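You operate a simulated robot arm through the tools that you are given. There is no shell and no other tool.

Carry out the task below with a simulated two-armed robot. There is one attempt and no reset: what you move stays moved.

JOB
Clamp the spotted gold disc, then buff its spots off with the felt block and green paste.
Fine: push the beige slider against it first and draw it back after; put the felt back; the foam block and the other discs stay. Where these are worked on the way, their far stop is far enough and under half their travel is too little: beige slider. What is to be rubbed or washed off counts as gone when no trace of it is left.

It is judged by the outcome, as a careful person would: the job done as asked, and still so three seconds after it is handed in. It fails if anything else is knocked over, pushed out of place, dropped, spilled or broken.

ROBOT AND FRAMES
Two 7-joint arms with fingered hands on one trunk that stands fixed in place. Base frame: the origin is at the foot of the trunk, x ahead of it, y to its left, z up; the work surface is at about z = 885. Readings come in mm, degrees, newtons and seconds.
The left shoulder is at [75, 125, 1142], the right one opposite. With the tool pointing down near the work surface each hand reaches from about 460 to 820 mm from the base axis, measured 20 degrees to its own side. Payload 3.6 kg a hand.
Tool frame (each hand has its own): the origin (TCP) lies between the finger pads and is the grasp point; the fingertips stand 30 mm ahead of it; z points along the fingers, y is the line along which they close. The gripper opens to 104 mm; its body begins 35 mm behind the TCP. The gripper is a hand of 4 fingers: y runs from the thumb to the fingers, the wrist lies at [-15, -104, -178] in the tool frame, and closing takes about 1.5 s.
Orientation is told as [roll, pitch, yaw] about the base's x, y, z axes, in that order, counted from this pose: with the fingers straight down and the wrist toward the robot, the tool's x, y and z point along [0, 1, 0], [1, 0, 0] and [0, 0, -1] of the base frame.

CONTROLS
- The arms move only by the tool apply_moves. It takes "left_plan", "right_plan" or both (then of equal length, played together; a hand with none holds still); each is text: rows parted by semicolons, each of 6 numbers parted by spaces: the turn, a rotation vector about the tool's x, y, z in degrees, then the shift along the tool's x, y, z in mm. In form: ax ay az dx dy dz; .... A call has 1 to 20 rows; each row shifts and turns the commanded pose from where the row before left it, along the tool's axes as they then stand. "left_grip" and "right_grip" are, for a hand that has rows, the finger opening in mm, from 0 to 104, set as the call begins (left out, the last holds). Each row takes 0.2 s and may step no farther than 50 mm and 8.6 degrees from the row before; otherwise, or with a gripper value out of range, the whole call is refused. A pose out of reach is approached as far as the arm can. The call stops where the force on the tool passes 50 N (or 10 N more than at its start, if that is more) or the arm is blocked; 0.2 s more then pass. Each finger travels about 72 mm/s and halts on what it meets, pressing with about 29 N; the grip force reading is that of the motor and also rises with nothing between the fingers. The clock runs only during rows and for 0.2 s after the last one: add rows that do not move to give the fingers time. It gives the time, the measured TCP pose, the force on the tool (base axes), the opening and the grip force at its end, in the units of the frame above (readings bear some noise), with the torque about the TCP (base axes, N m) and any sound that the robot's microphone picked up.
- Cameras (640 x 400 px; columns grow to the right, rows downward): "scene" is now at [184, -39.2, 1278.2]; the picture's right is [-0.49, -0.87, 0.00], its down [-0.36, 0.21, -0.91] and it looks along [0.79, -0.45, -0.42] (base axes); focal length 246 px, centre (320, 200). "left" rides on the left gripper at [-61, -92, -130] in its tool frame; the picture's right is [-0.81, -0.27, 0.52], its down [0.53, -0.71, 0.46] and it looks along [0.24, 0.64, 0.72] (tool axes); focal length 275 px, centre (320, 200). "right" rides on the right gripper at [61, -92, -130] in its tool frame; the picture's right is [-0.81, 0.27, -0.52], its down [-0.53, -0.71, 0.46] and it looks along [-0.24, 0.65, 0.72] (tool axes); focal length 275 px, centre (320, 200). There is no depth. A picture from a camera that has moved, and an enlarged one, comes with that camera's place and axes in the base frame and with its lens. The place of the scene camera against the robot may be out by one fixed shift of up to 18 mm in any direction.
- grab_frame(camera): a new picture of that camera. It takes no simulated time.
- slide_trunk(by): moves the trunk up (or, below 0, down) by that many mm; the arms and the scene camera ride with it, the base frame stays. It gives what a move gives, with no picture.
- finger_targets(index, middle, ring, thumb_bend, thumb_turn, hand): sets how far each is bent, from 0 (flat) to 1 (curled in); at 0.3 the hand is open as for a grip, at 0.7 the pads meet at the TCP. One left out holds its place. A second passes; each finger stops where it meets its share of the squeeze, and holds until it gets a number again. A gripper value or a shape takes the hand back. It gives what a move gives, with no picture; readings hold the bend of each and the force on the fingers (four entries, about 0 where the hand has none), thumb and palm. thumb_turn goes from beside the hand (0) to across from the fingers (1), as for a grip.
- grasp_type(shape, hand): the hand has 4 fingers and takes this shape, open, in about a second: jaw (thumb against the fingers, like two jaws); tri (thumb and two fingers); tip (a fingertip pinch); poke (one finger out to press); point (the index stretched); flat (the hand flat); cup (the hand cupped); fist (a fist). The gripper value then closes the fingers along that shape, each until it touches; the sizes above hold for jaw. It gives what a move gives, with no picture.
- turn_head(pan, tilt): turns the head with the scene camera to pan (to the left, within 80 degrees either way) and tilt (down, from -29 to 69), counted from straight ahead of the robot (the tilt from the chest, where the trunk bows). It gives what a move gives.
- enlarge(camera, box): a new picture of the part [left, top, right, bottom] of that camera's present view, enlarged. It takes no simulated time.
- job_done(): hands the job in; it is judged then, once.

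Nothing tells you positions but the pictures and the camera data. Unless the task says otherwise, let go and move clear before handing in.

The tools are called after "Call:" by a JSON object that holds its "api" and its "payload". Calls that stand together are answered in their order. apply_moves: Moves the arms, as the interface text tells. Its arguments: {"type":"object","properties":{"left_plan":{"type":"string"},"left_grip":{"type":"number"},"right_plan":{"type":"string"},"right_grip":{"type":"number"}},"required":[]} The other tools are called the same way: slide_trunk (by) moves the trunk up or down; grasp_type (shape, hand) gives the hand a shape; finger_targets (index, middle, ring, thumb_bend, thumb_turn, hand) moves the fingers one by one; turn_head (pan, tilt) turns the head that bears the scene camera; grab_frame (camera) takes a picture; enlarge (camera, box) takes an enlarged picture of a part of a camera's view; job_done () hands the job in.

At the start:

```text
t: 0.0
left_tcp_pos: [442.7, -43.5, 1190.4]
left_tool_rot: [0.0, 0.0, 0.1]
left_contact_force: [-0.1, 0.4, 0.8]
left_wrist_torque: [0.0, -0.02, -0.01]
left_gripper_width: 103.6
left_grasp_force: 0.0
left_shape: jaw
left_bend: [0.3, 0.3, 0.3, 0.3, 0.98]
left_finger forces: [0.1, 0.0, 0.1, 0.0, 0.0, 0.1]
right_tcp_pos: [277.8, -349.9, 1158.5]
right_tool_rot: [0.1, 0.0, 0.0]
right_contact_force: [-0.2, -0.3, -0.1]
right_wrist_torque: [0.01, 0.06, 0.02]
right_gripper_width: 103.8
right_grasp_force: 0.0
right_shape: jaw
right_bend: [0.3, 0.3, 0.3, 0.3, 0.98]
right_finger forces: [0.0, 0.1, 0.0, 0.0, 0.1, 0.0]
trunk travel left (down, up): [-375.0, 161.0]
head pan, tilt (commanded): [-29.5, 24.7]
```

scene: 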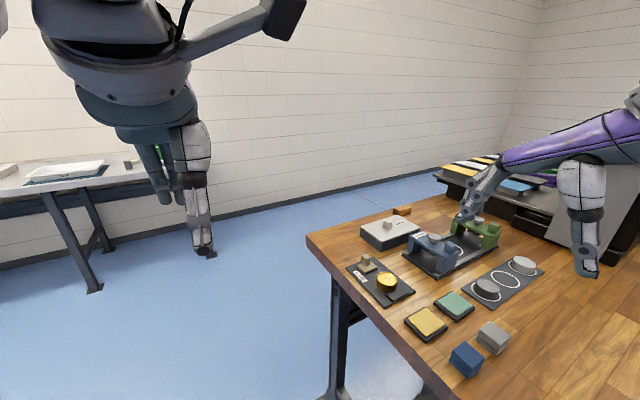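
right: 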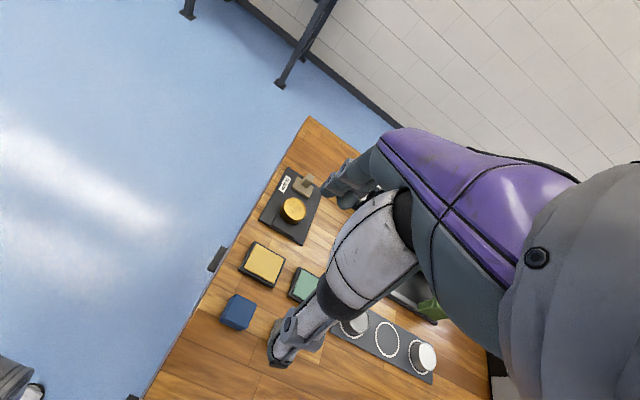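
left: 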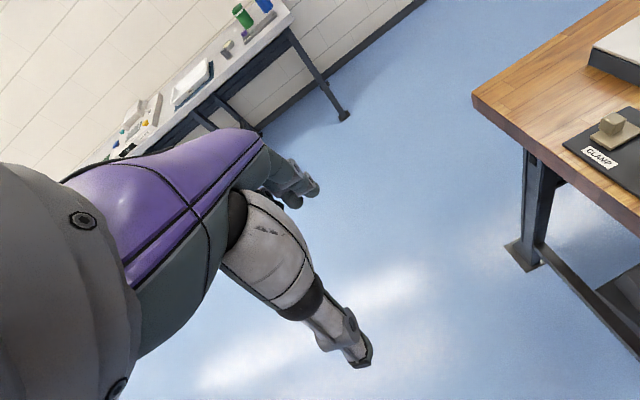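

I see a wooden bench on the right with a clamp plate and the gold disc, two paste pads (yellow and green), a blue and a grey block, and a disc rack. I'll look closer before moving.

Call:
{"api": "enlarge", "payload": {"camera": "scene", "box": [300, 190, 460, 290]}}

Call:
{"api": "enlarge", "payload": {"camera": "scene", "box": [390, 240, 566, 390]}}

Call:
{"api": "enlarge", "payload": {"camera": "right", "box": [180, 130, 440, 390]}}

```text
4.00 times, centred on (380, 240) of scene
camera zoom: at [184.0, -39.2, 1278.2], right [-0.49, -0.87, 0.0], down [-0.36, 0.21, -0.91], along [0.79, -0.45, -0.42], focal length 986 px, centre (80, 40)
```

zoom: 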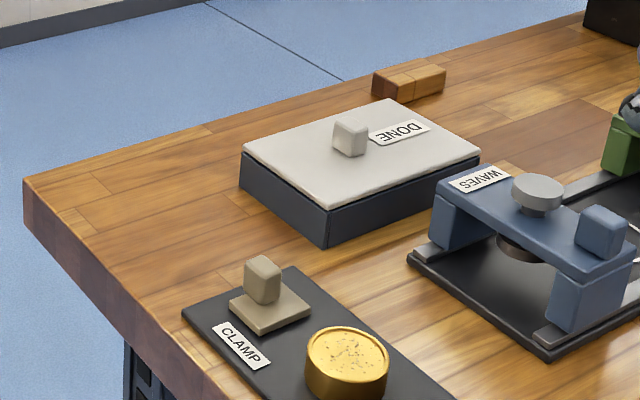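

```text
2.67 times, centred on (478, 315) of scene
camera zoom: at [184.0, -39.2, 1278.2], right [-0.49, -0.87, 0.0], down [-0.36, 0.21, -0.91], along [0.79, -0.45, -0.42], focal length 657 px, centre (-101, -107)
```

zoom: 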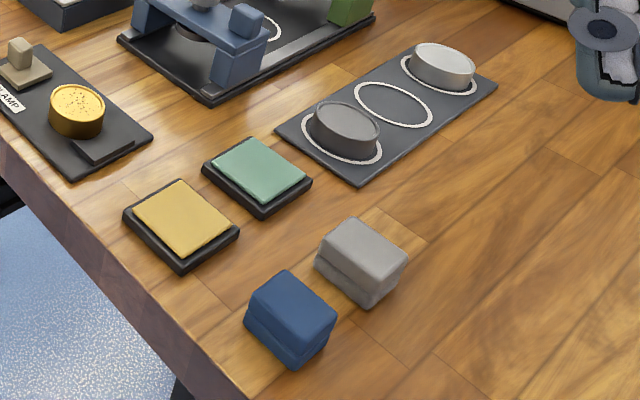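

```text
1.54 times, centred on (310, 260) of right
camera zoom: at [186.6, -289.0, 1289.8], right [0.27, -0.81, 0.52], down [-0.71, -0.53, -0.46], along [0.65, -0.24, -0.72], focal length 424 px, centre (335, 108)
```

zoom: 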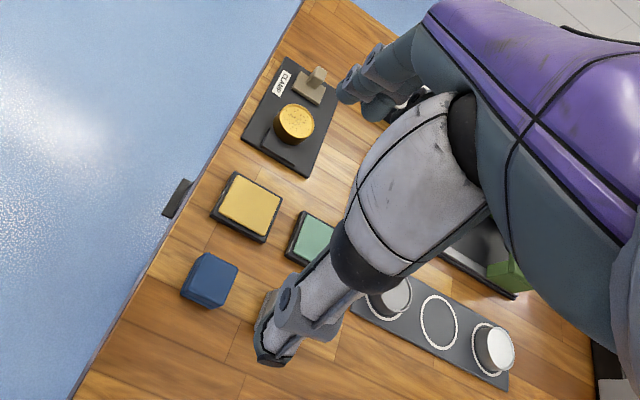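

The slider with the CLAMP label sits on the near plate beside the gold disc. I'll turn the head to centre the blocks and look for what tells felt from foam.

Call:
{"api": "turn_head", "payload": {"pan": -50, "tilt": 42}}

Call:
{"api": "grab_frame", "payload": {"camera": "scene"}}

```text
t: 0.8
left_tcp_pos: [442.5, -45.8, 1191.8]
left_tool_rot: [-0.1, 0.0, 0.1]
left_contact_force: [0.6, -0.7, 0.1]
left_wrist_torque: [0.02, -0.04, -0.01]
left_gripper_width: 103.6
left_grasp_force: 0.0
left_shape: jaw
left_bend: [0.3, 0.3, 0.3, 0.3, 0.98]
left_finger forces: [0.0, 0.0, 0.1, 0.1, 0.1, 0.0]
right_tcp_pos: [277.4, -349.7, 1159.7]
right_tool_rot: [0.0, -0.1, -0.1]
right_contact_force: [-0.3, -0.3, -0.2]
right_wrist_torque: [0.03, -0.01, 0.0]
right_gripper_width: 103.7
right_grasp_force: 0.0
right_shape: jaw
right_bend: [0.3, 0.3, 0.3, 0.3, 0.98]
right_finger forces: [0.0, 0.0, 0.0, 0.1, 0.0, 0.1]
trunk travel left (down, up): [-375.0, 161.0]
head pan, tilt (commanded): [-50.0, 42.0]
```

```text
taken
camera scene: at [157.5, -57.8, 1251.4], right [-0.77, -0.64, 0.0], down [-0.43, 0.51, -0.74], along [0.48, -0.57, -0.67], focal length 246 px, centre (320, 200)
```

scene: 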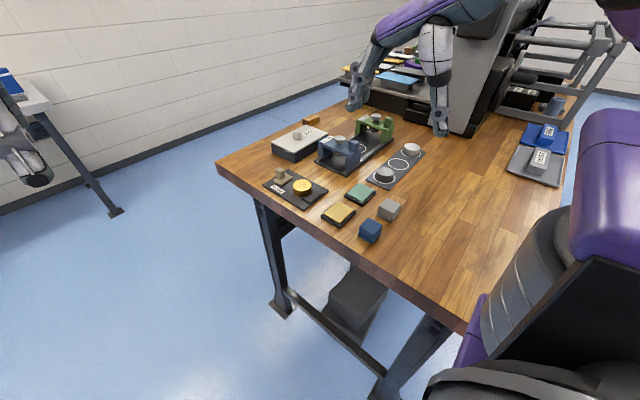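

I notice two labelled samples (blue and grey) at the right end of the bench that may name the felt and foam. I'll zoom in on those and on the blocks.

Call:
{"api": "enlarge", "payload": {"camera": "scene", "box": [500, 110, 580, 190]}}

Call:
{"api": "enlarge", "payload": {"camera": "scene", "box": [250, 150, 346, 214]}}

Call:
{"api": "enlarge", "payload": {"camera": "scene", "box": [310, 170, 420, 250]}}

Call:
{"api": "enlarge", "payload": {"camera": "scene", "box": [260, 90, 440, 200]}}

Call:
{"api": "enlarge", "payload": {"camera": "scene", "box": [330, 40, 430, 110]}}

```text
5.00 times, centred on (540, 150) of scene
camera zoom: at [157.5, -57.8, 1251.4], right [-0.77, -0.64, 0.0], down [-0.43, 0.51, -0.74], along [0.48, -0.57, -0.67], focal length 1232 px, centre (-780, 450)
```

zoom: 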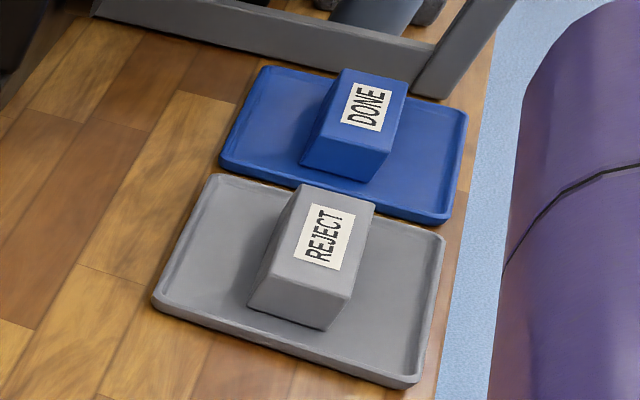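

```text
6.25 times, centred on (298, 182) of scene
camera zoom: at [157.5, -57.8, 1251.4], right [-0.77, -0.64, 0.0], down [-0.43, 0.51, -0.74], along [0.48, -0.57, -0.67], focal length 1540 px, centre (458, 312)
```

zoom: 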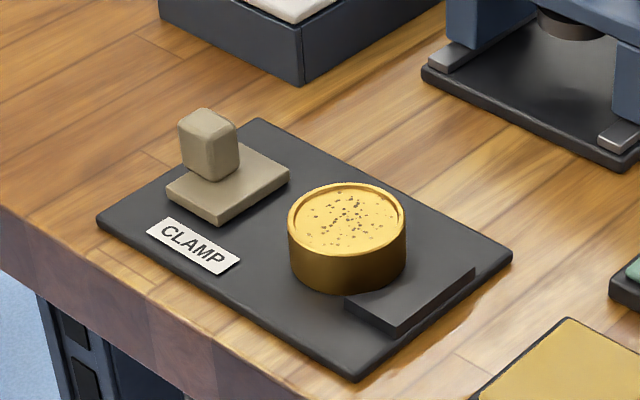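

```text
5.00 times, centred on (365, 210) of scene
camera zoom: at [157.5, -57.8, 1251.4], right [-0.77, -0.64, 0.0], down [-0.43, 0.51, -0.74], along [0.48, -0.57, -0.67], focal length 1232 px, centre (95, 150)
```

zoom: 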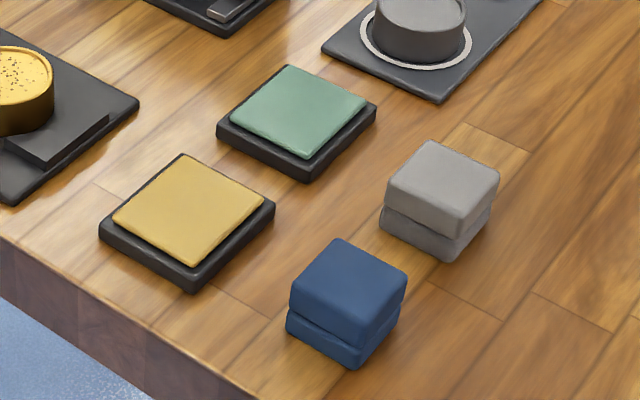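

```text
3.56 times, centred on (350, 145) of scene
camera zoom: at [157.5, -57.8, 1251.4], right [-0.77, -0.64, 0.0], down [-0.43, 0.51, -0.74], along [0.48, -0.57, -0.67], focal length 876 px, centre (213, 396)
```

zoom: 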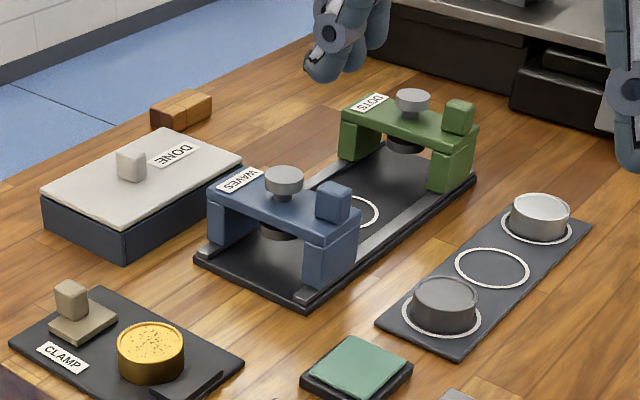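

```text
5.71 times, centred on (380, 75) of scene
camera zoom: at [157.5, -57.8, 1251.4], right [-0.77, -0.64, 0.0], down [-0.43, 0.51, -0.74], along [0.48, -0.57, -0.67], focal length 1408 px, centre (-23, 914)
```

zoom: 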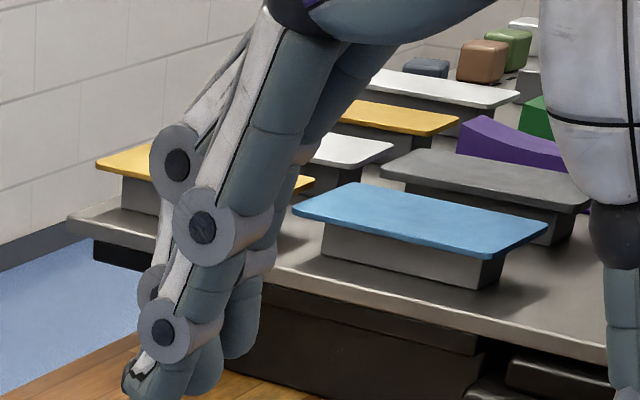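

The grey hand over the bench is my own right hand; the two blocks near the bench's front edge are blue and grey. I'll zoom harder on both to tell felt from foam, and on the pads.

Call:
{"api": "enlarge", "payload": {"camera": "scene", "box": [354, 213, 388, 247]}}

Call:
{"api": "enlarge", "payload": {"camera": "scene", "box": [372, 192, 408, 228]}}

Call:
{"api": "enlarge", "payload": {"camera": "right", "box": [205, 230, 345, 350]}}

Call:
{"api": "enlarge", "payload": {"camera": "right", "box": [250, 160, 335, 250]}}

```text
11.76 times, centred on (371, 230) of scene
camera zoom: at [157.5, -57.8, 1251.4], right [-0.77, -0.64, 0.0], down [-0.43, 0.51, -0.74], along [0.48, -0.57, -0.67], focal length 2899 px, centre (-280, -153)
```

zoom: 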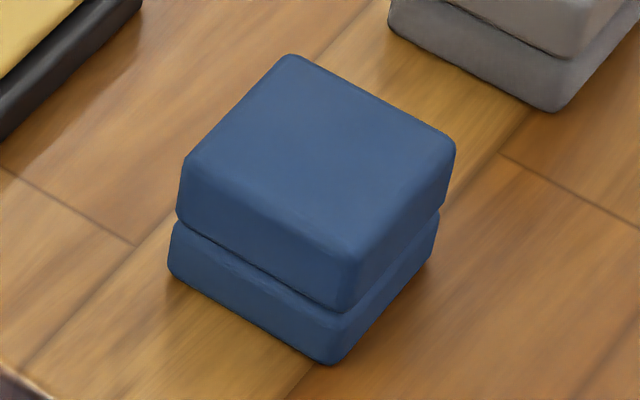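

```text
11.11 times, centred on (390, 210) of scene
camera zoom: at [157.5, -57.8, 1251.4], right [-0.77, -0.64, 0.0], down [-0.43, 0.51, -0.74], along [0.48, -0.57, -0.67], focal length 2738 px, centre (-458, 89)
```

zoom: 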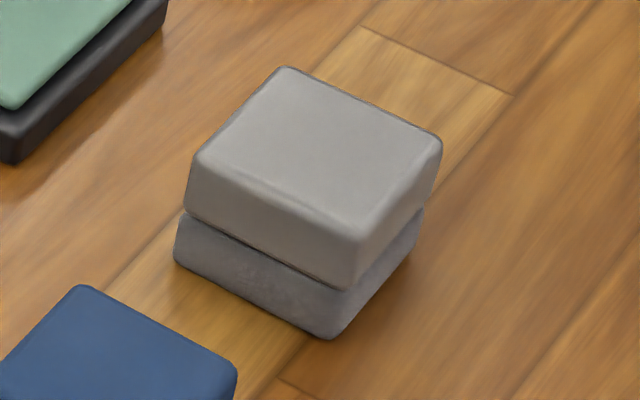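

```text
3.33 times, centred on (275, 290) of right
camera zoom: at [186.7, -289.0, 1289.8], right [0.27, -0.81, 0.52], down [-0.71, -0.53, -0.46], along [0.65, -0.24, -0.72], focal length 918 px, centre (470, -100)
```

zoom: 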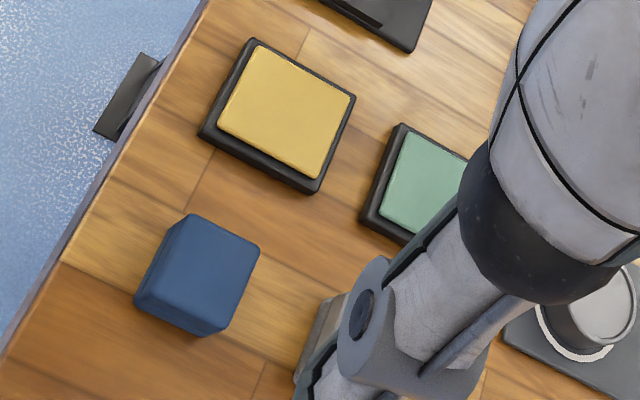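

```text
4.44 times, centred on (292, 205) of right
camera zoom: at [186.7, -289.0, 1289.8], right [0.27, -0.81, 0.52], down [-0.71, -0.53, -0.46], along [0.65, -0.24, -0.72], focal length 1224 px, centre (442, 178)
```

zoom: 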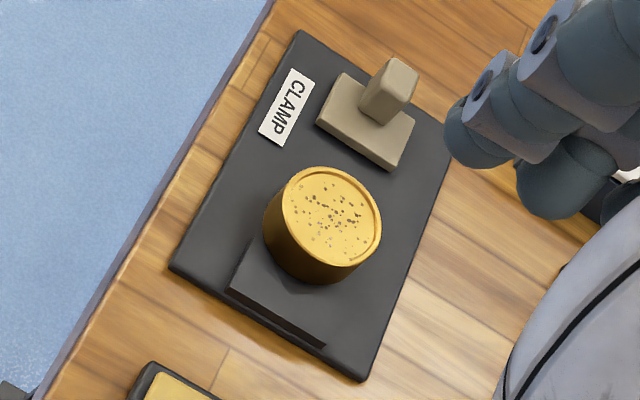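

Both blocks have a body over a lower pad; the grey one's lower layer looks fuzzy. I'll zoom to the sides of each to be sure.

Call:
{"api": "enlarge", "payload": {"camera": "scene", "box": [378, 208, 396, 224]}}

Call:
{"api": "enlarge", "payload": {"camera": "scene", "box": [360, 228, 378, 244]}}

Call:
{"api": "enlarge", "payload": {"camera": "scene", "box": [320, 176, 380, 228]}}

```text
16.00 times, centred on (387, 216) of scene
camera zoom: at [157.5, -57.8, 1251.4], right [-0.77, -0.64, 0.0], down [-0.43, 0.51, -0.74], along [0.48, -0.57, -0.67], focal length 3943 px, centre (-752, -56)
```

zoom: 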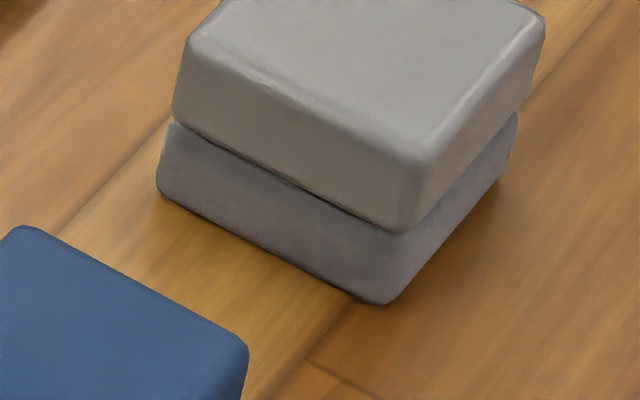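

```text
16.00 times, centred on (369, 236) of scene
camera zoom: at [157.5, -57.8, 1251.4], right [-0.77, -0.64, 0.0], down [-0.43, 0.51, -0.74], along [0.48, -0.57, -0.67], focal length 3943 px, centre (-464, -376)
```

zoom: 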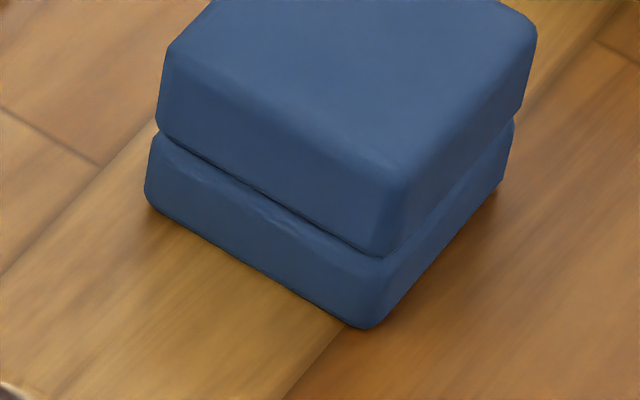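

```text
7.69 times, centred on (350, 202) of scene
camera zoom: at [157.5, -57.8, 1251.4], right [-0.77, -0.64, 0.0], down [-0.43, 0.51, -0.74], along [0.48, -0.57, -0.67], focal length 1896 px, centre (89, 185)
```

zoom: 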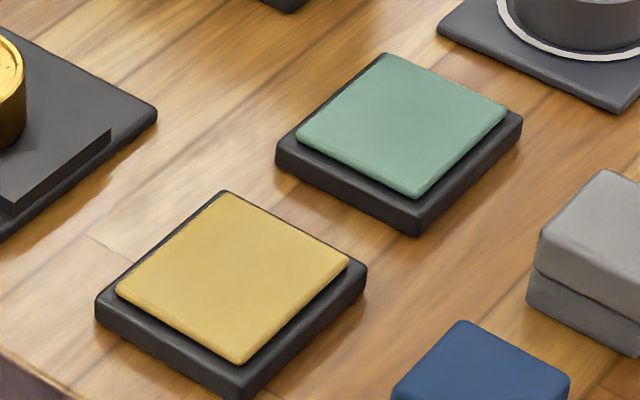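

I take the grey two-layer block as the felt (blue as the foam); the bench is square to the base axes, with the clamp plate around x 430–565, y −335…−420, slider at its far end and fixed jaw at its near end. I'll move the left hand out of the way and bring the right hand over the clamp for closer views.

Call:
{"api": "apply_moves", "payload": {"left_plan": "0 0 0 40 0 0; 0 0 0 40 0 0; 0 0 0 40 0 0; 0 0 0 40 0 0", "right_plan": "0 0 0 -5 35 0; 0 0 0 -5 35 0; 0 0 0 -5 35 0; 0 0 0 -5 35 0"}}

```text
t: 1.8
left_tcp_pos: [441.9, 117.6, 1190.5]
left_tool_rot: [0.0, 0.0, 0.2]
left_contact_force: [0.5, -0.1, 0.4]
left_wrist_torque: [-0.03, 0.02, -0.02]
left_gripper_width: 103.9
left_grasp_force: 0.1
left_shape: jaw
left_bend: [0.3, 0.3, 0.3, 0.3, 0.98]
left_finger forces: [0.0, 0.1, 0.0, 0.1, 0.0, 0.1]
right_tcp_pos: [417.9, -369.1, 1158.8]
right_tool_rot: [0.0, 0.0, -0.1]
right_contact_force: [0.5, -0.5, 0.1]
right_wrist_torque: [-0.03, -0.01, 0.0]
right_gripper_width: 103.9
right_grasp_force: 0.1
right_shape: jaw
right_bend: [0.3, 0.3, 0.3, 0.3, 0.98]
right_finger forces: [0.0, 0.1, 0.0, 0.0, 0.0, 0.0]
trunk travel left (down, up): [-375.0, 161.0]
head pan, tilt (commanded): [-50.0, 42.0]
```

The right hand is over the near side of the clamp plate at z≈1159. I'll grab the hand-camera view from here.

Call:
{"api": "grab_frame", "payload": {"camera": "right"}}

Call:
{"api": "grab_frame", "payload": {"camera": "scene"}}

```text
taken
camera right: at [327.8, -308.6, 1289.5], right [0.27, -0.81, 0.52], down [-0.71, -0.53, -0.46], along [0.64, -0.24, -0.72], focal length 275 px, centre (320, 200)
```

right: 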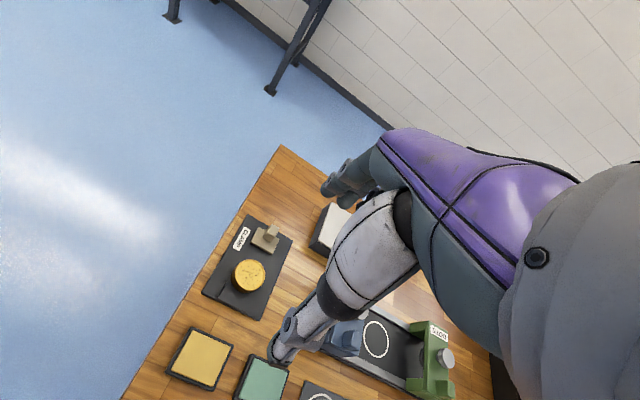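

```text
taken
camera scene: at [158.4, -57.4, 1251.2], right [-0.77, -0.64, 0.0], down [-0.43, 0.51, -0.74], along [0.48, -0.57, -0.67], focal length 246 px, centre (320, 200)
```

scene: 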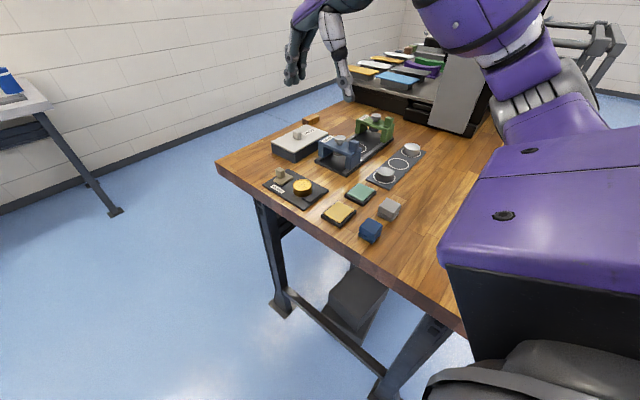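

I can see the disc and slider clearly. I'll zoom here to measure them from the hand camera.

Call:
{"api": "enlarge", "payload": {"camera": "right", "box": [196, 210, 300, 325]}}

Call:
{"api": "enlarge", "payload": {"camera": "right", "box": [150, 300, 350, 400]}}

```text
3.48 times, centred on (248, 268) of right
camera zoom: at [327.8, -308.6, 1289.5], right [0.27, -0.81, 0.52], down [-0.71, -0.53, -0.46], along [0.64, -0.24, -0.72], focal length 958 px, centre (570, -35)
```

zoom: 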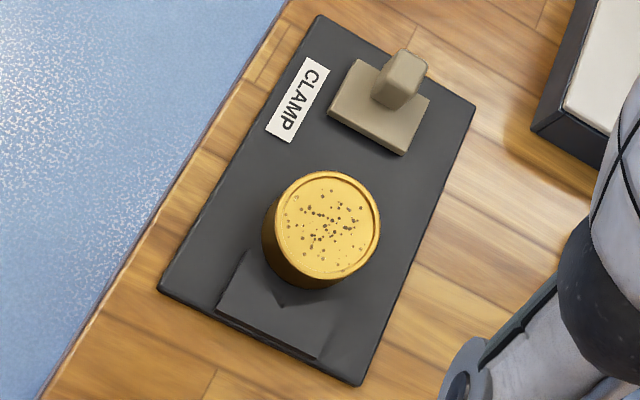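

```text
3.20 times, centred on (250, 350) of right
camera zoom: at [327.8, -308.6, 1289.5], right [0.27, -0.81, 0.52], down [-0.71, -0.53, -0.46], along [0.64, -0.24, -0.72], focal length 881 px, centre (544, -280)
```

zoom: 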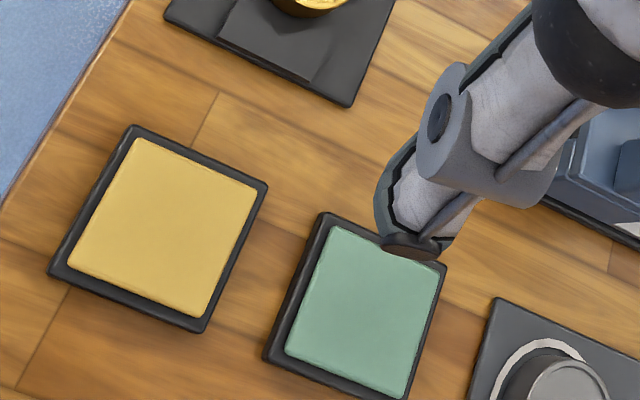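

Measured from the hand camera: disc centre ≈ (475, −377), slider base ≈ x 527–556, y −357…−396 with a knob about (549, −376). I'll turn the right hand to yaw −90 so it can pinch the knob across y, and see the tip shape.

Call:
{"api": "apply_moves", "payload": {"right_plan": "0 0 8.2 0 0 0; 0 0 8.2 0 0 0; 0 0 8.2 0 0 0; 0 0 8.2 0 0 0; 0 0 8.2 0 0 0; 0 0 8.2 0 0 0; 0 0 8.2 0 0 0; 0 0 8.2 0 0 0; 0 0 8.2 0 0 0; 0 0 8.2 0 0 0; 0 0 8.0 0 0 0"}}

Call:
{"api": "grasp_type", "payload": {"shape": "tip", "hand": "right"}}

Call:
{"api": "grab_frame", "payload": {"camera": "scene"}}

Call:
{"api": "grab_frame", "payload": {"camera": "right"}}

```text
t: 4.2
left_tcp_pos: [442.0, 116.9, 1190.1]
left_tool_rot: [-0.1, 0.0, 0.1]
left_contact_force: [-0.4, 0.7, -0.9]
left_wrist_torque: [-0.03, -0.02, -0.03]
left_gripper_width: 103.7
left_grasp_force: 0.0
left_shape: jaw
left_bend: [0.3, 0.3, 0.3, 0.3, 0.98]
left_finger forces: [0.0, 0.1, 0.0, 0.0, 0.0, 0.0]
right_tcp_pos: [462.4, -369.7, 1125.4]
right_tool_rot: [0.1, -0.1, -90.3]
right_contact_force: [0.1, 1.1, 0.7]
right_wrist_torque: [0.0, 0.0, 0.04]
right_gripper_width: 103.5
right_grasp_force: 0.2
right_shape: jaw
right_bend: [0.3, 0.3, 0.3, 0.3, 0.98]
right_finger forces: [0.0, 0.0, 0.1, 0.0, 0.1, 0.0]
right hand out of reach, approached as far as the arm can: row 7, 8, 9, 10, 11
trunk travel left (down, up): [-375.0, 161.0]
head pan, tilt (commanded): [-50.0, 42.0]
```

```text
t: 5.1
left_tcp_pos: [440.7, 116.6, 1191.0]
left_tool_rot: [0.0, 0.0, 0.1]
left_contact_force: [0.3, -1.0, 0.4]
left_wrist_torque: [-0.01, -0.01, 0.02]
left_gripper_width: 103.8
left_grasp_force: 0.0
left_shape: jaw
left_bend: [0.3, 0.3, 0.3, 0.3, 0.98]
left_finger forces: [0.0, 0.1, 0.1, 0.1, 0.0, 0.0]
right_tcp_pos: [461.7, -369.6, 1124.7]
right_tool_rot: [0.1, -0.1, -90.0]
right_contact_force: [-0.3, -0.4, 0.5]
right_wrist_torque: [0.01, 0.04, 0.02]
right_gripper_width: 103.9
right_grasp_force: 0.0
right_shape: tip
right_bend: [0.3, 0.98, 0.99, 0.3, 0.98]
right_finger forces: [0.1, 0.0, 0.1, 0.0, 0.0, 0.0]
trunk travel left (down, up): [-375.0, 161.0]
head pan, tilt (commanded): [-50.0, 42.0]
```

```text
taken
camera scene: at [157.5, -57.9, 1251.4], right [-0.77, -0.64, 0.0], down [-0.43, 0.51, -0.74], along [0.48, -0.57, -0.67], focal length 246 px, centre (320, 200)
```

scene: 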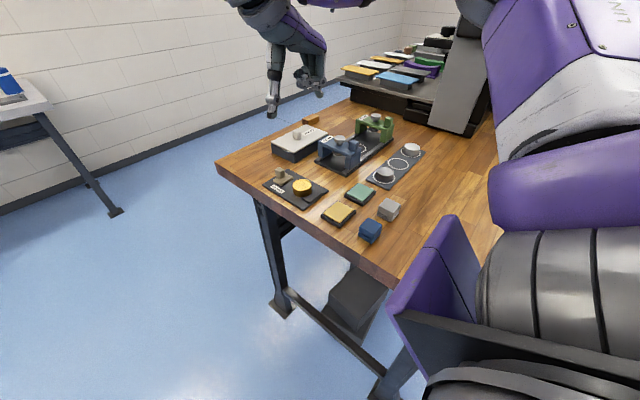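

```text
taken
camera right: at [524.5, -278.1, 1255.5], right [-0.81, -0.28, 0.52], down [-0.53, 0.71, -0.46], along [-0.24, -0.64, -0.72], focal length 275 px, centre (320, 200)
```

right: 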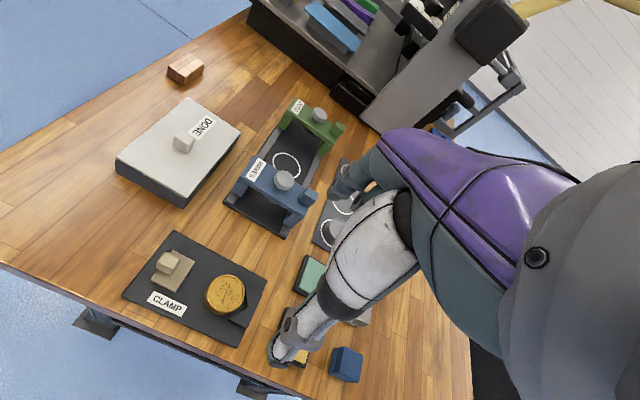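

The hand is now at yaw −90 with the pinch shape. I'll zoom on the hand and on the slider from this nearer viewpoint.

Call:
{"api": "enlarge", "payload": {"camera": "right", "box": [110, 225, 280, 345]}}

Call:
{"api": "enlarge", "payload": {"camera": "scene", "box": [220, 0, 340, 130]}}

Call:
{"api": "enlarge", "payload": {"camera": "right", "box": [240, 150, 420, 390]}}

```text
3.33 times, centred on (195, 285) of right
camera zoom: at [524.5, -278.1, 1255.5], right [-0.81, -0.28, 0.52], down [-0.53, 0.71, -0.46], along [-0.24, -0.64, -0.72], focal length 918 px, centre (737, -83)
```

zoom: 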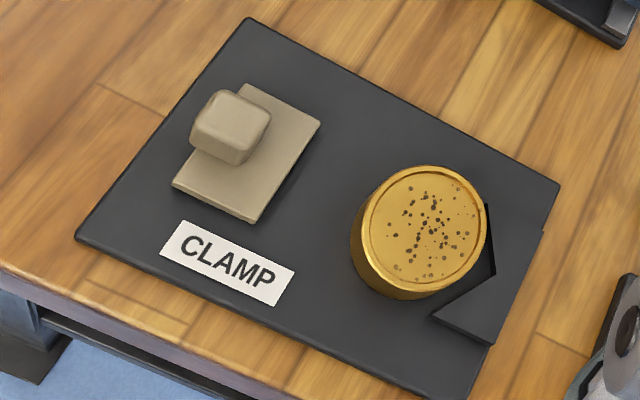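

```text
3.08 times, centred on (280, 65) of scene
camera zoom: at [157.5, -57.9, 1251.4], right [-0.77, -0.64, 0.0], down [-0.43, 0.51, -0.74], along [0.48, -0.57, -0.67], focal length 758 px, centre (443, 615)
```

zoom: 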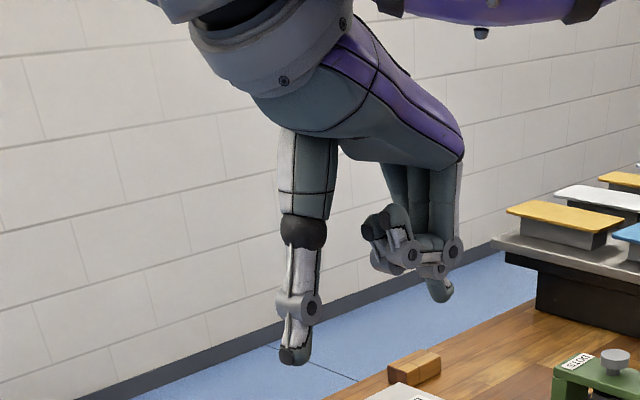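

```text
1.67 times, centred on (330, 270) of right
camera zoom: at [524.5, -278.1, 1255.5], right [-0.81, -0.28, 0.52], down [-0.53, 0.71, -0.46], along [-0.24, -0.64, -0.72], focal length 459 px, centre (303, 83)
```

zoom: 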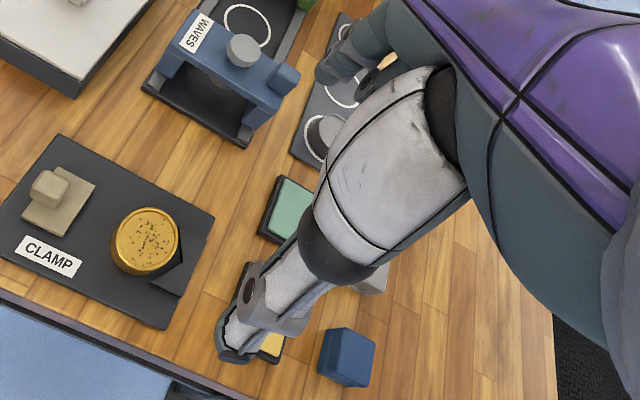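

The fixed jaw has a V-notch that the disc already sits in, so pushing the slider toward the robot (−x) clamps it. I'll check where the pinching fingertips lie relative to the TCP.

Call:
{"api": "enlarge", "payload": {"camera": "right", "box": [300, 140, 400, 240]}}

Call:
{"api": "apply_moves", "payload": {"right_plan": "0 0 0 0 0 0; 0 0 0 0 0 0; 0 0 0 0 0 0; 0 0 0 0 0 0; 0 0 0 0 0 0; 0 0 0 0 0 0", "right_grip": 20}}

Call:
{"api": "grab_frame", "payload": {"camera": "right"}}

Call:
{"api": "enlarge", "payload": {"camera": "right", "box": [280, 160, 400, 290]}}

Call:
{"api": "enlarge", "payload": {"camera": "scene", "box": [220, 0, 340, 130]}}

```text
4.00 times, centred on (350, 190) of right
camera zoom: at [524.5, -278.1, 1255.5], right [-0.81, -0.28, 0.52], down [-0.53, 0.71, -0.46], along [-0.24, -0.64, -0.72], focal length 1101 px, centre (200, 240)
```

zoom: 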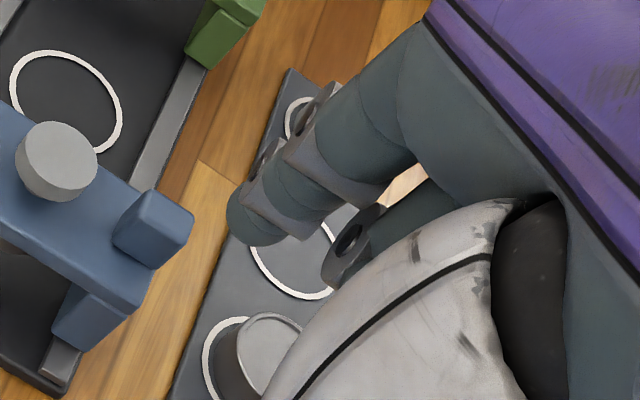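

```text
t: 6.5
left_tcp_pos: [441.9, 116.9, 1190.7]
left_tool_rot: [0.1, 0.0, 0.2]
left_contact_force: [-0.9, -0.7, 0.2]
left_wrist_torque: [0.0, 0.01, -0.01]
left_gripper_width: 103.5
left_grasp_force: 0.0
left_shape: jaw
left_bend: [0.3, 0.3, 0.3, 0.3, 0.98]
left_finger forces: [0.0, 0.1, 0.0, 0.0, 0.0, 0.1]
right_tcp_pos: [463.4, -369.2, 1124.8]
right_tool_rot: [0.1, 0.0, -89.9]
right_contact_force: [0.4, -0.2, 0.0]
right_wrist_torque: [-0.04, -0.04, 0.04]
right_gripper_width: 20.4
right_grasp_force: 0.1
right_shape: tip
right_bend: [0.72, 0.98, 0.99, 0.74, 1.0]
right_finger forces: [0.0, 0.0, 0.1, 0.1, 0.0, 0.1]
trunk travel left (down, up): [-375.0, 161.0]
head pan, tilt (commanded): [-50.0, 42.0]
```

```text
taken
camera right: at [524.7, -278.2, 1255.5], right [-0.81, -0.28, 0.52], down [-0.53, 0.71, -0.46], along [-0.24, -0.64, -0.72], focal length 275 px, centre (320, 200)
```

right: 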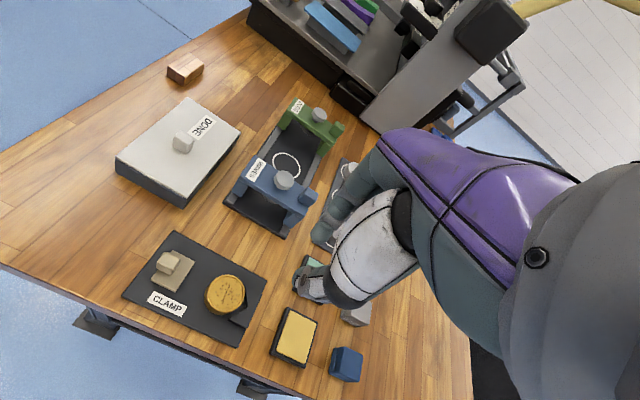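

```text
3.08 times, centred on (340, 225) of right
camera zoom: at [524.7, -278.2, 1255.5], right [-0.81, -0.28, 0.52], down [-0.53, 0.71, -0.46], along [-0.24, -0.64, -0.72], focal length 847 px, centre (258, 123)
```

zoom: 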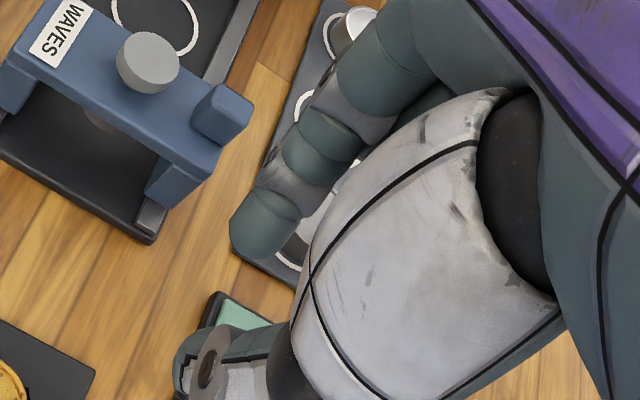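

```text
3.08 times, centred on (280, 65) of scene
camera zoom: at [157.4, -57.9, 1251.4], right [-0.77, -0.64, 0.0], down [-0.43, 0.51, -0.74], along [0.48, -0.57, -0.67], focal length 758 px, centre (443, 615)
```

zoom: 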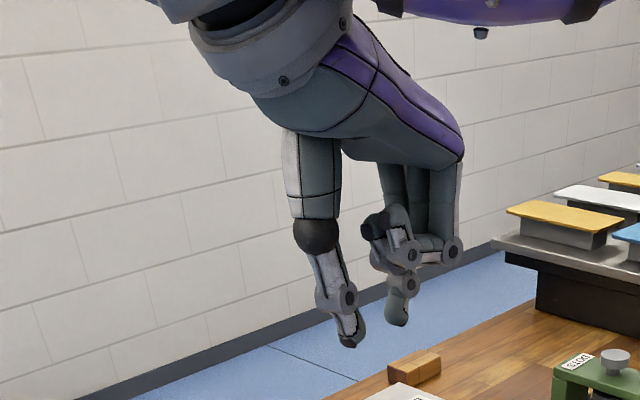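

The pinch tips meet close to the tool's centre line. I'll zoom tightly on the knob to get its size and height.

Call:
{"api": "enlarge", "payload": {"camera": "right", "box": [140, 240, 210, 300]}}

Call:
{"api": "enlarge", "payload": {"camera": "scene", "box": [262, 160, 316, 204]}}

```text
6.67 times, centred on (175, 270) of right
camera zoom: at [524.7, -278.2, 1255.5], right [-0.81, -0.28, 0.52], down [-0.53, 0.71, -0.46], along [-0.24, -0.64, -0.72], focal length 1835 px, centre (1287, -267)
```

zoom: 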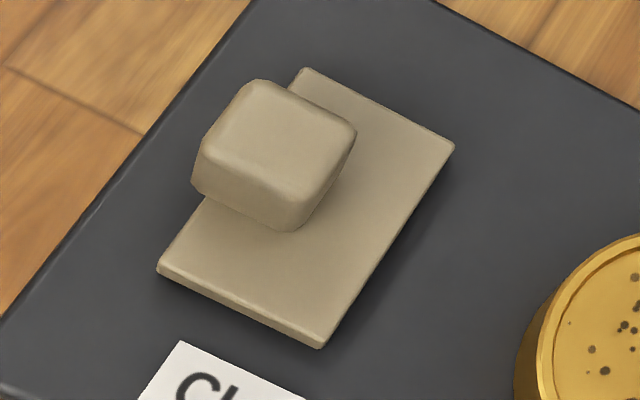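

```text
9.09 times, centred on (289, 182) of scene
camera zoom: at [157.4, -57.9, 1251.4], right [-0.77, -0.64, 0.0], down [-0.43, 0.51, -0.74], along [0.48, -0.57, -0.67], focal length 2240 px, centre (602, 364)
```

zoom: 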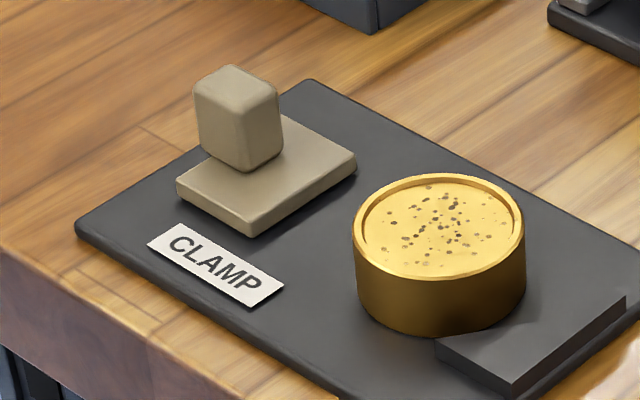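

Knob is about 16 mm square, centred near (549, −379), z ≈ 901–922; disc top z ≈ 912. I'll move toward a point above the knob with the pinch half open and check reach at this yaw.

Call:
{"api": "apply_moves", "payload": {"right_plan": "0 0 0 29 3 30; 0 0 0 29 3 30; 0 0 0 28 4 30; 0 0 0 0 0 0", "right_grip": 50}}

Call:
{"api": "grab_frame", "payload": {"camera": "scene"}}

Call:
{"api": "grab_frame", "payload": {"camera": "right"}}

```text
t: 7.5
left_tcp_pos: [442.0, 116.8, 1189.8]
left_tool_rot: [0.1, 0.0, 0.1]
left_contact_force: [-0.3, -0.4, 0.0]
left_wrist_torque: [-0.04, -0.03, -0.02]
left_gripper_width: 103.5
left_grasp_force: 0.2
left_shape: jaw
left_bend: [0.3, 0.3, 0.3, 0.3, 0.98]
left_finger forces: [0.1, 0.0, 0.0, 0.1, 0.0, 0.1]
right_tcp_pos: [548.6, -378.4, 1035.8]
right_tool_rot: [0.2, -0.1, -90.1]
right_contact_force: [0.3, 0.4, 0.4]
right_wrist_torque: [0.03, -0.05, 0.04]
right_gripper_width: 49.4
right_grasp_force: 0.1
right_shape: tip
right_bend: [0.73, 0.98, 0.99, 0.71, 1.0]
right_finger forces: [0.1, 0.0, 0.0, 0.1, 0.0, 0.0]
trunk travel left (down, up): [-375.0, 161.0]
head pan, tilt (commanded): [-50.0, 42.0]
```

```text
taken
camera scene: at [156.8, -57.7, 1251.5], right [-0.77, -0.64, 0.0], down [-0.43, 0.51, -0.74], along [0.48, -0.57, -0.67], focal length 246 px, centre (320, 200)
```

scene: 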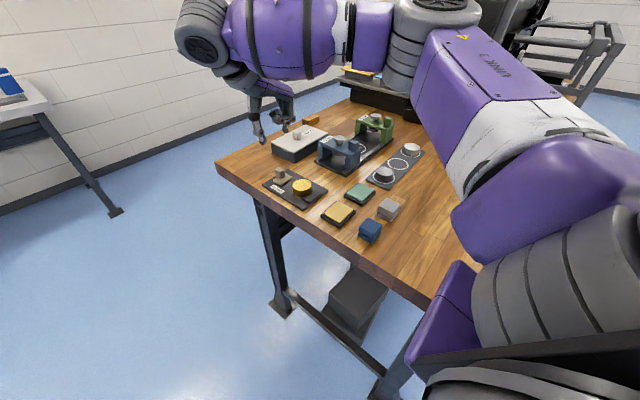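

```text
taken
camera right: at [610.2, -286.9, 1166.0], right [-0.81, -0.27, 0.52], down [-0.53, 0.71, -0.46], along [-0.24, -0.65, -0.72], focal length 275 px, centre (320, 200)
```

right: 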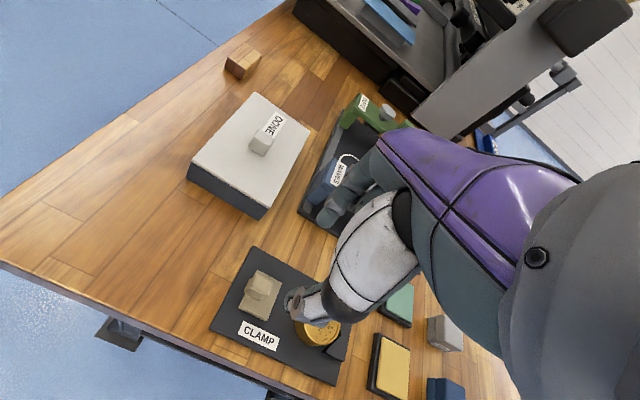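

The hand is now straight above the knob at z≈1036. I'll zoom to check finger opening and alignment.

Call:
{"api": "enlarge", "payload": {"camera": "scene", "box": [220, 60, 340, 210]}}

Call:
{"api": "enlarge", "payload": {"camera": "right", "box": [200, 170, 400, 380]}}

```text
2.67 times, centred on (280, 135) of scene
camera zoom: at [156.8, -57.7, 1251.5], right [-0.77, -0.64, 0.0], down [-0.43, 0.51, -0.74], along [0.48, -0.57, -0.67], focal length 657 px, centre (427, 373)
```

zoom: 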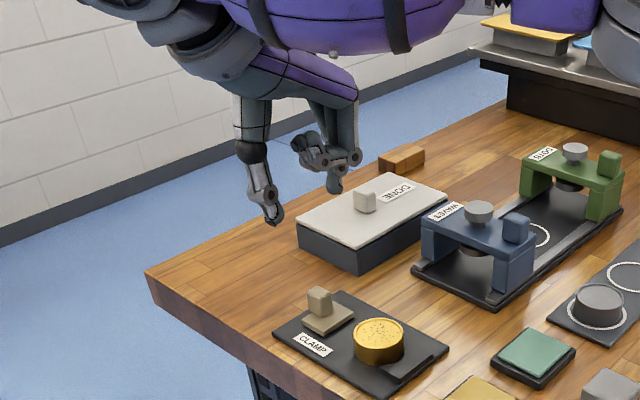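

```text
1.90 times, centred on (300, 275) of right
camera zoom: at [610.2, -286.9, 1166.0], right [-0.81, -0.27, 0.52], down [-0.53, 0.71, -0.46], along [-0.24, -0.65, -0.72], focal length 524 px, centre (358, 57)
```

zoom: 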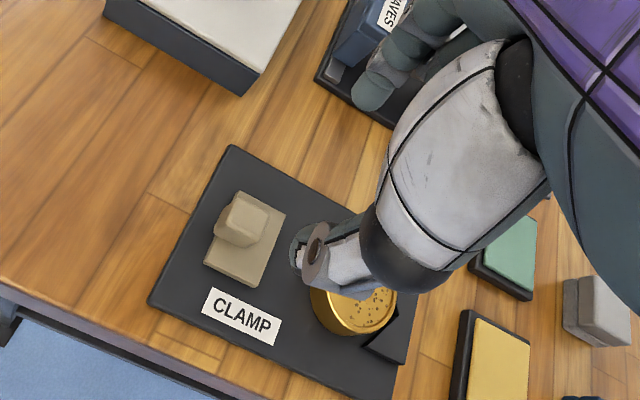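

Thumb and index straddle the knob's line, tips about 28 mm below the TCP. I'll descend to z≈950 and check again before closing.

Call:
{"api": "apply_moves", "payload": {"right_plan": "0 0 0 1 0.5 30; 0 0 0 1 0.5 30; 0 0 0 0.5 0.5 26; 0 0 0 0 0 0"}}

Call:
{"api": "enlarge", "payload": {"camera": "scene", "box": [240, 130, 330, 210]}}

Call:
{"api": "enlarge", "payload": {"camera": "right", "box": [220, 170, 400, 380]}}

```text
t: 8.5
left_tcp_pos: [442.0, 116.7, 1190.4]
left_tool_rot: [0.0, 0.0, 0.1]
left_contact_force: [-0.1, 0.2, -0.4]
left_wrist_torque: [0.01, 0.03, -0.03]
left_gripper_width: 103.7
left_grasp_force: 0.0
left_shape: jaw
left_bend: [0.3, 0.3, 0.3, 0.3, 0.98]
left_finger forces: [0.0, 0.0, 0.0, 0.1, 0.1, 0.1]
right_tcp_pos: [550.7, -381.7, 948.5]
right_tool_rot: [0.0, 0.0, -90.0]
right_contact_force: [-0.1, -0.1, 0.7]
right_wrist_torque: [-0.02, 0.02, 0.02]
right_gripper_width: 49.9
right_grasp_force: 0.1
right_shape: tip
right_bend: [0.73, 0.98, 0.99, 0.71, 1.0]
right_finger forces: [0.0, 0.1, 0.0, 0.0, 0.1, 0.1]
trunk travel left (down, up): [-375.0, 161.0]
head pan, tilt (commanded): [-50.0, 42.0]
```

```text
5.00 times, centred on (285, 170) of scene
camera zoom: at [157.3, -57.7, 1251.4], right [-0.77, -0.64, 0.0], down [-0.43, 0.51, -0.74], along [0.48, -0.57, -0.67], focal length 1232 px, centre (495, 350)
```

zoom: 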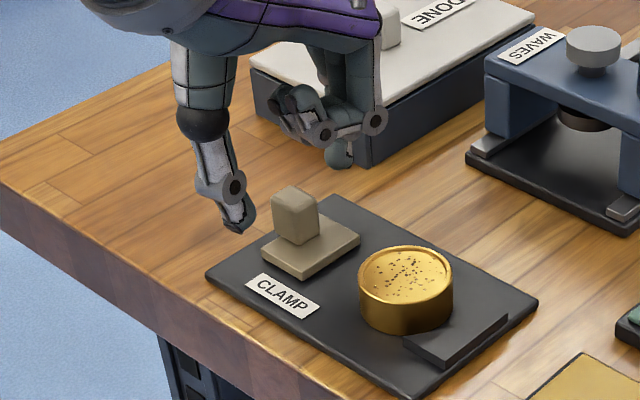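

```text
1.90 times, centred on (310, 275) of right
camera zoom: at [612.6, -289.4, 1080.4], right [-0.81, -0.27, 0.52], down [-0.53, 0.71, -0.46], along [-0.24, -0.65, -0.72], focal length 524 px, centre (339, 57)
```

zoom: 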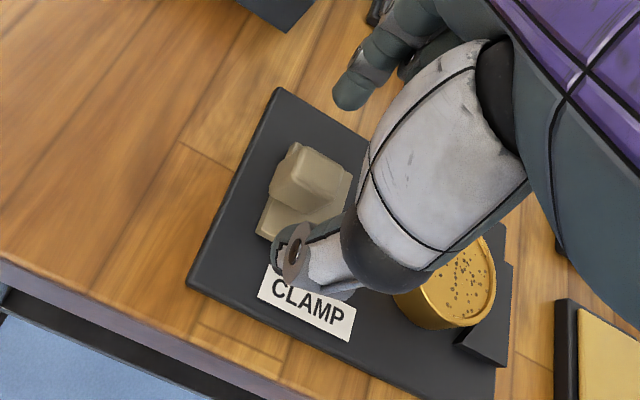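

Thumb and index line up on either side of the knob. I'll descend the last ~12 mm and close the pinch gently.

Call:
{"api": "apply_moves", "payload": {"right_plan": "0 0 0 0 0 6; 0 0 0 0 -1 6; 0 0 0 0 0 0"}}

Call:
{"api": "enlarge", "payload": {"camera": "scene", "box": [255, 150, 325, 206]}}

```text
t: 9.3
left_tcp_pos: [442.0, 118.3, 1191.0]
left_tool_rot: [0.1, 0.0, 0.1]
left_contact_force: [-0.3, 0.6, -0.1]
left_wrist_torque: [0.01, 0.04, 0.04]
left_gripper_width: 103.7
left_grasp_force: 0.0
left_shape: jaw
left_bend: [0.3, 0.3, 0.3, 0.3, 0.98]
left_finger forces: [0.1, 0.0, 0.1, 0.1, 0.0, 0.0]
right_tcp_pos: [551.9, -379.4, 937.4]
right_tool_rot: [0.1, -0.1, -89.9]
right_contact_force: [-0.5, -0.6, 0.0]
right_wrist_torque: [-0.02, -0.01, -0.01]
right_gripper_width: 49.7
right_grasp_force: 0.0
right_shape: tip
right_bend: [0.73, 0.98, 0.99, 0.71, 1.0]
right_finger forces: [0.0, 0.0, 0.0, 0.0, 0.0, 0.1]
trunk travel left (down, up): [-375.0, 161.0]
head pan, tilt (commanded): [-50.0, 42.0]
```

```text
7.14 times, centred on (290, 178) of scene
camera zoom: at [157.4, -57.9, 1251.4], right [-0.77, -0.64, 0.0], down [-0.43, 0.51, -0.74], along [0.48, -0.57, -0.67], focal length 1760 px, centre (534, 357)
```

zoom: 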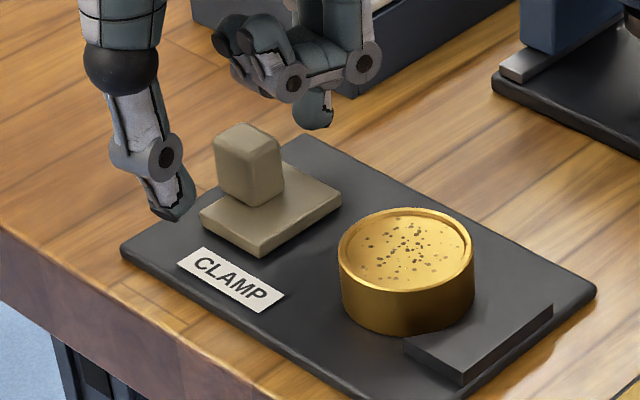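

Tips are at about knob mid-height (z≈907). Closing the pinch now.

Call:
{"api": "apply_moves", "payload": {"right_plan": "0 0 0 0 0 0; 0 0 0 0 0 0; 0 0 0 0 0 0; 0 0 0 0 0 0; 0 0 0 0 0 0; 0 0 0 0 0 0", "right_grip": 8}}

Call:
{"api": "enlarge", "payload": {"camera": "scene", "box": [255, 150, 325, 206]}}

```text
t: 10.7
left_tcp_pos: [441.3, 117.0, 1192.2]
left_tool_rot: [0.1, 0.0, 0.1]
left_contact_force: [-0.8, 0.2, -1.2]
left_wrist_torque: [0.01, -0.01, 0.01]
left_gripper_width: 103.9
left_grasp_force: 0.0
left_shape: jaw
left_bend: [0.3, 0.3, 0.3, 0.3, 0.98]
left_finger forces: [0.0, 0.0, 0.0, 0.1, 0.1, 0.1]
right_tcp_pos: [550.7, -380.2, 936.9]
right_tool_rot: [0.1, 0.1, -90.0]
right_contact_force: [0.1, -0.1, 0.6]
right_wrist_torque: [0.01, 0.06, 0.02]
right_gripper_width: 8.8
right_grasp_force: 0.0
right_shape: tip
right_bend: [0.62, 0.98, 0.99, 0.72, 1.0]
right_finger forces: [1.4, 0.0, 0.0, 0.0, 2.1, 0.0]
trunk travel left (down, up): [-375.0, 161.0]
head pan, tilt (commanded): [-50.0, 42.0]
```

```text
7.14 times, centred on (290, 178) of scene
camera zoom: at [157.4, -57.8, 1251.4], right [-0.77, -0.64, 0.0], down [-0.43, 0.51, -0.74], along [0.48, -0.57, -0.67], focal length 1760 px, centre (534, 357)
```

zoom: 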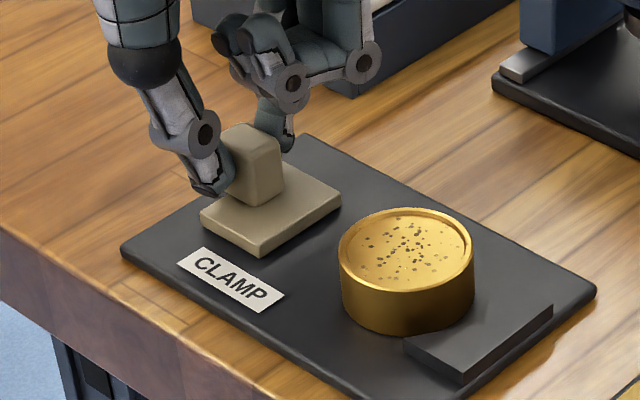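

Both fingertips touch the knob. I'll squeeze fully and slide toward the disc (−x) in small steps, watching the force.

Call:
{"api": "apply_moves", "payload": {"right_plan": "0 0 0 0 0 0; 0 0 0 0 0 0; 0 0 0 -5 0 0; 0 0 0 -5 0 0; 0 0 0 -5 0 0; 0 0 0 -5 0 0; 0 0 0 0 0 0", "right_grip": 0}}

Call:
{"api": "enlarge", "payload": {"camera": "scene", "box": [255, 150, 325, 206]}}

```text
t: 12.3
left_tcp_pos: [442.1, 116.4, 1190.6]
left_tool_rot: [-0.1, 0.0, 0.1]
left_contact_force: [0.8, 0.0, 0.2]
left_wrist_torque: [0.0, -0.01, 0.0]
left_gripper_width: 103.6
left_grasp_force: 0.1
left_shape: jaw
left_bend: [0.3, 0.3, 0.3, 0.3, 0.98]
left_finger forces: [0.0, 0.1, 0.0, 0.0, 0.0, 0.0]
right_tcp_pos: [532.4, -381.2, 936.7]
right_tool_rot: [0.0, -0.1, -90.0]
right_contact_force: [4.9, 1.4, 2.4]
right_wrist_torque: [0.04, -0.11, 0.02]
right_gripper_width: 8.8
right_grasp_force: 29.3
right_shape: tip
right_bend: [0.71, 1.0, 1.0, 0.72, 1.0]
right_finger forces: [26.8, 0.1, 0.0, 0.1, 28.1, 0.1]
trunk travel left (down, up): [-375.0, 161.0]
head pan, tilt (commanded): [-50.0, 42.0]
```

```text
7.14 times, centred on (290, 178) of scene
camera zoom: at [158.0, -57.6, 1251.3], right [-0.77, -0.64, 0.0], down [-0.43, 0.51, -0.74], along [0.48, -0.57, -0.67], focal length 1760 px, centre (534, 357)
```

zoom: 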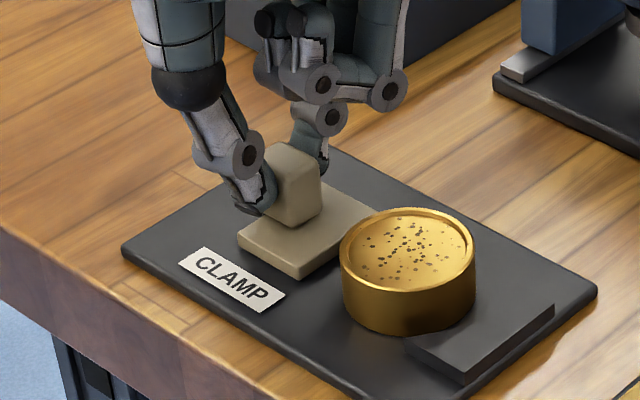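

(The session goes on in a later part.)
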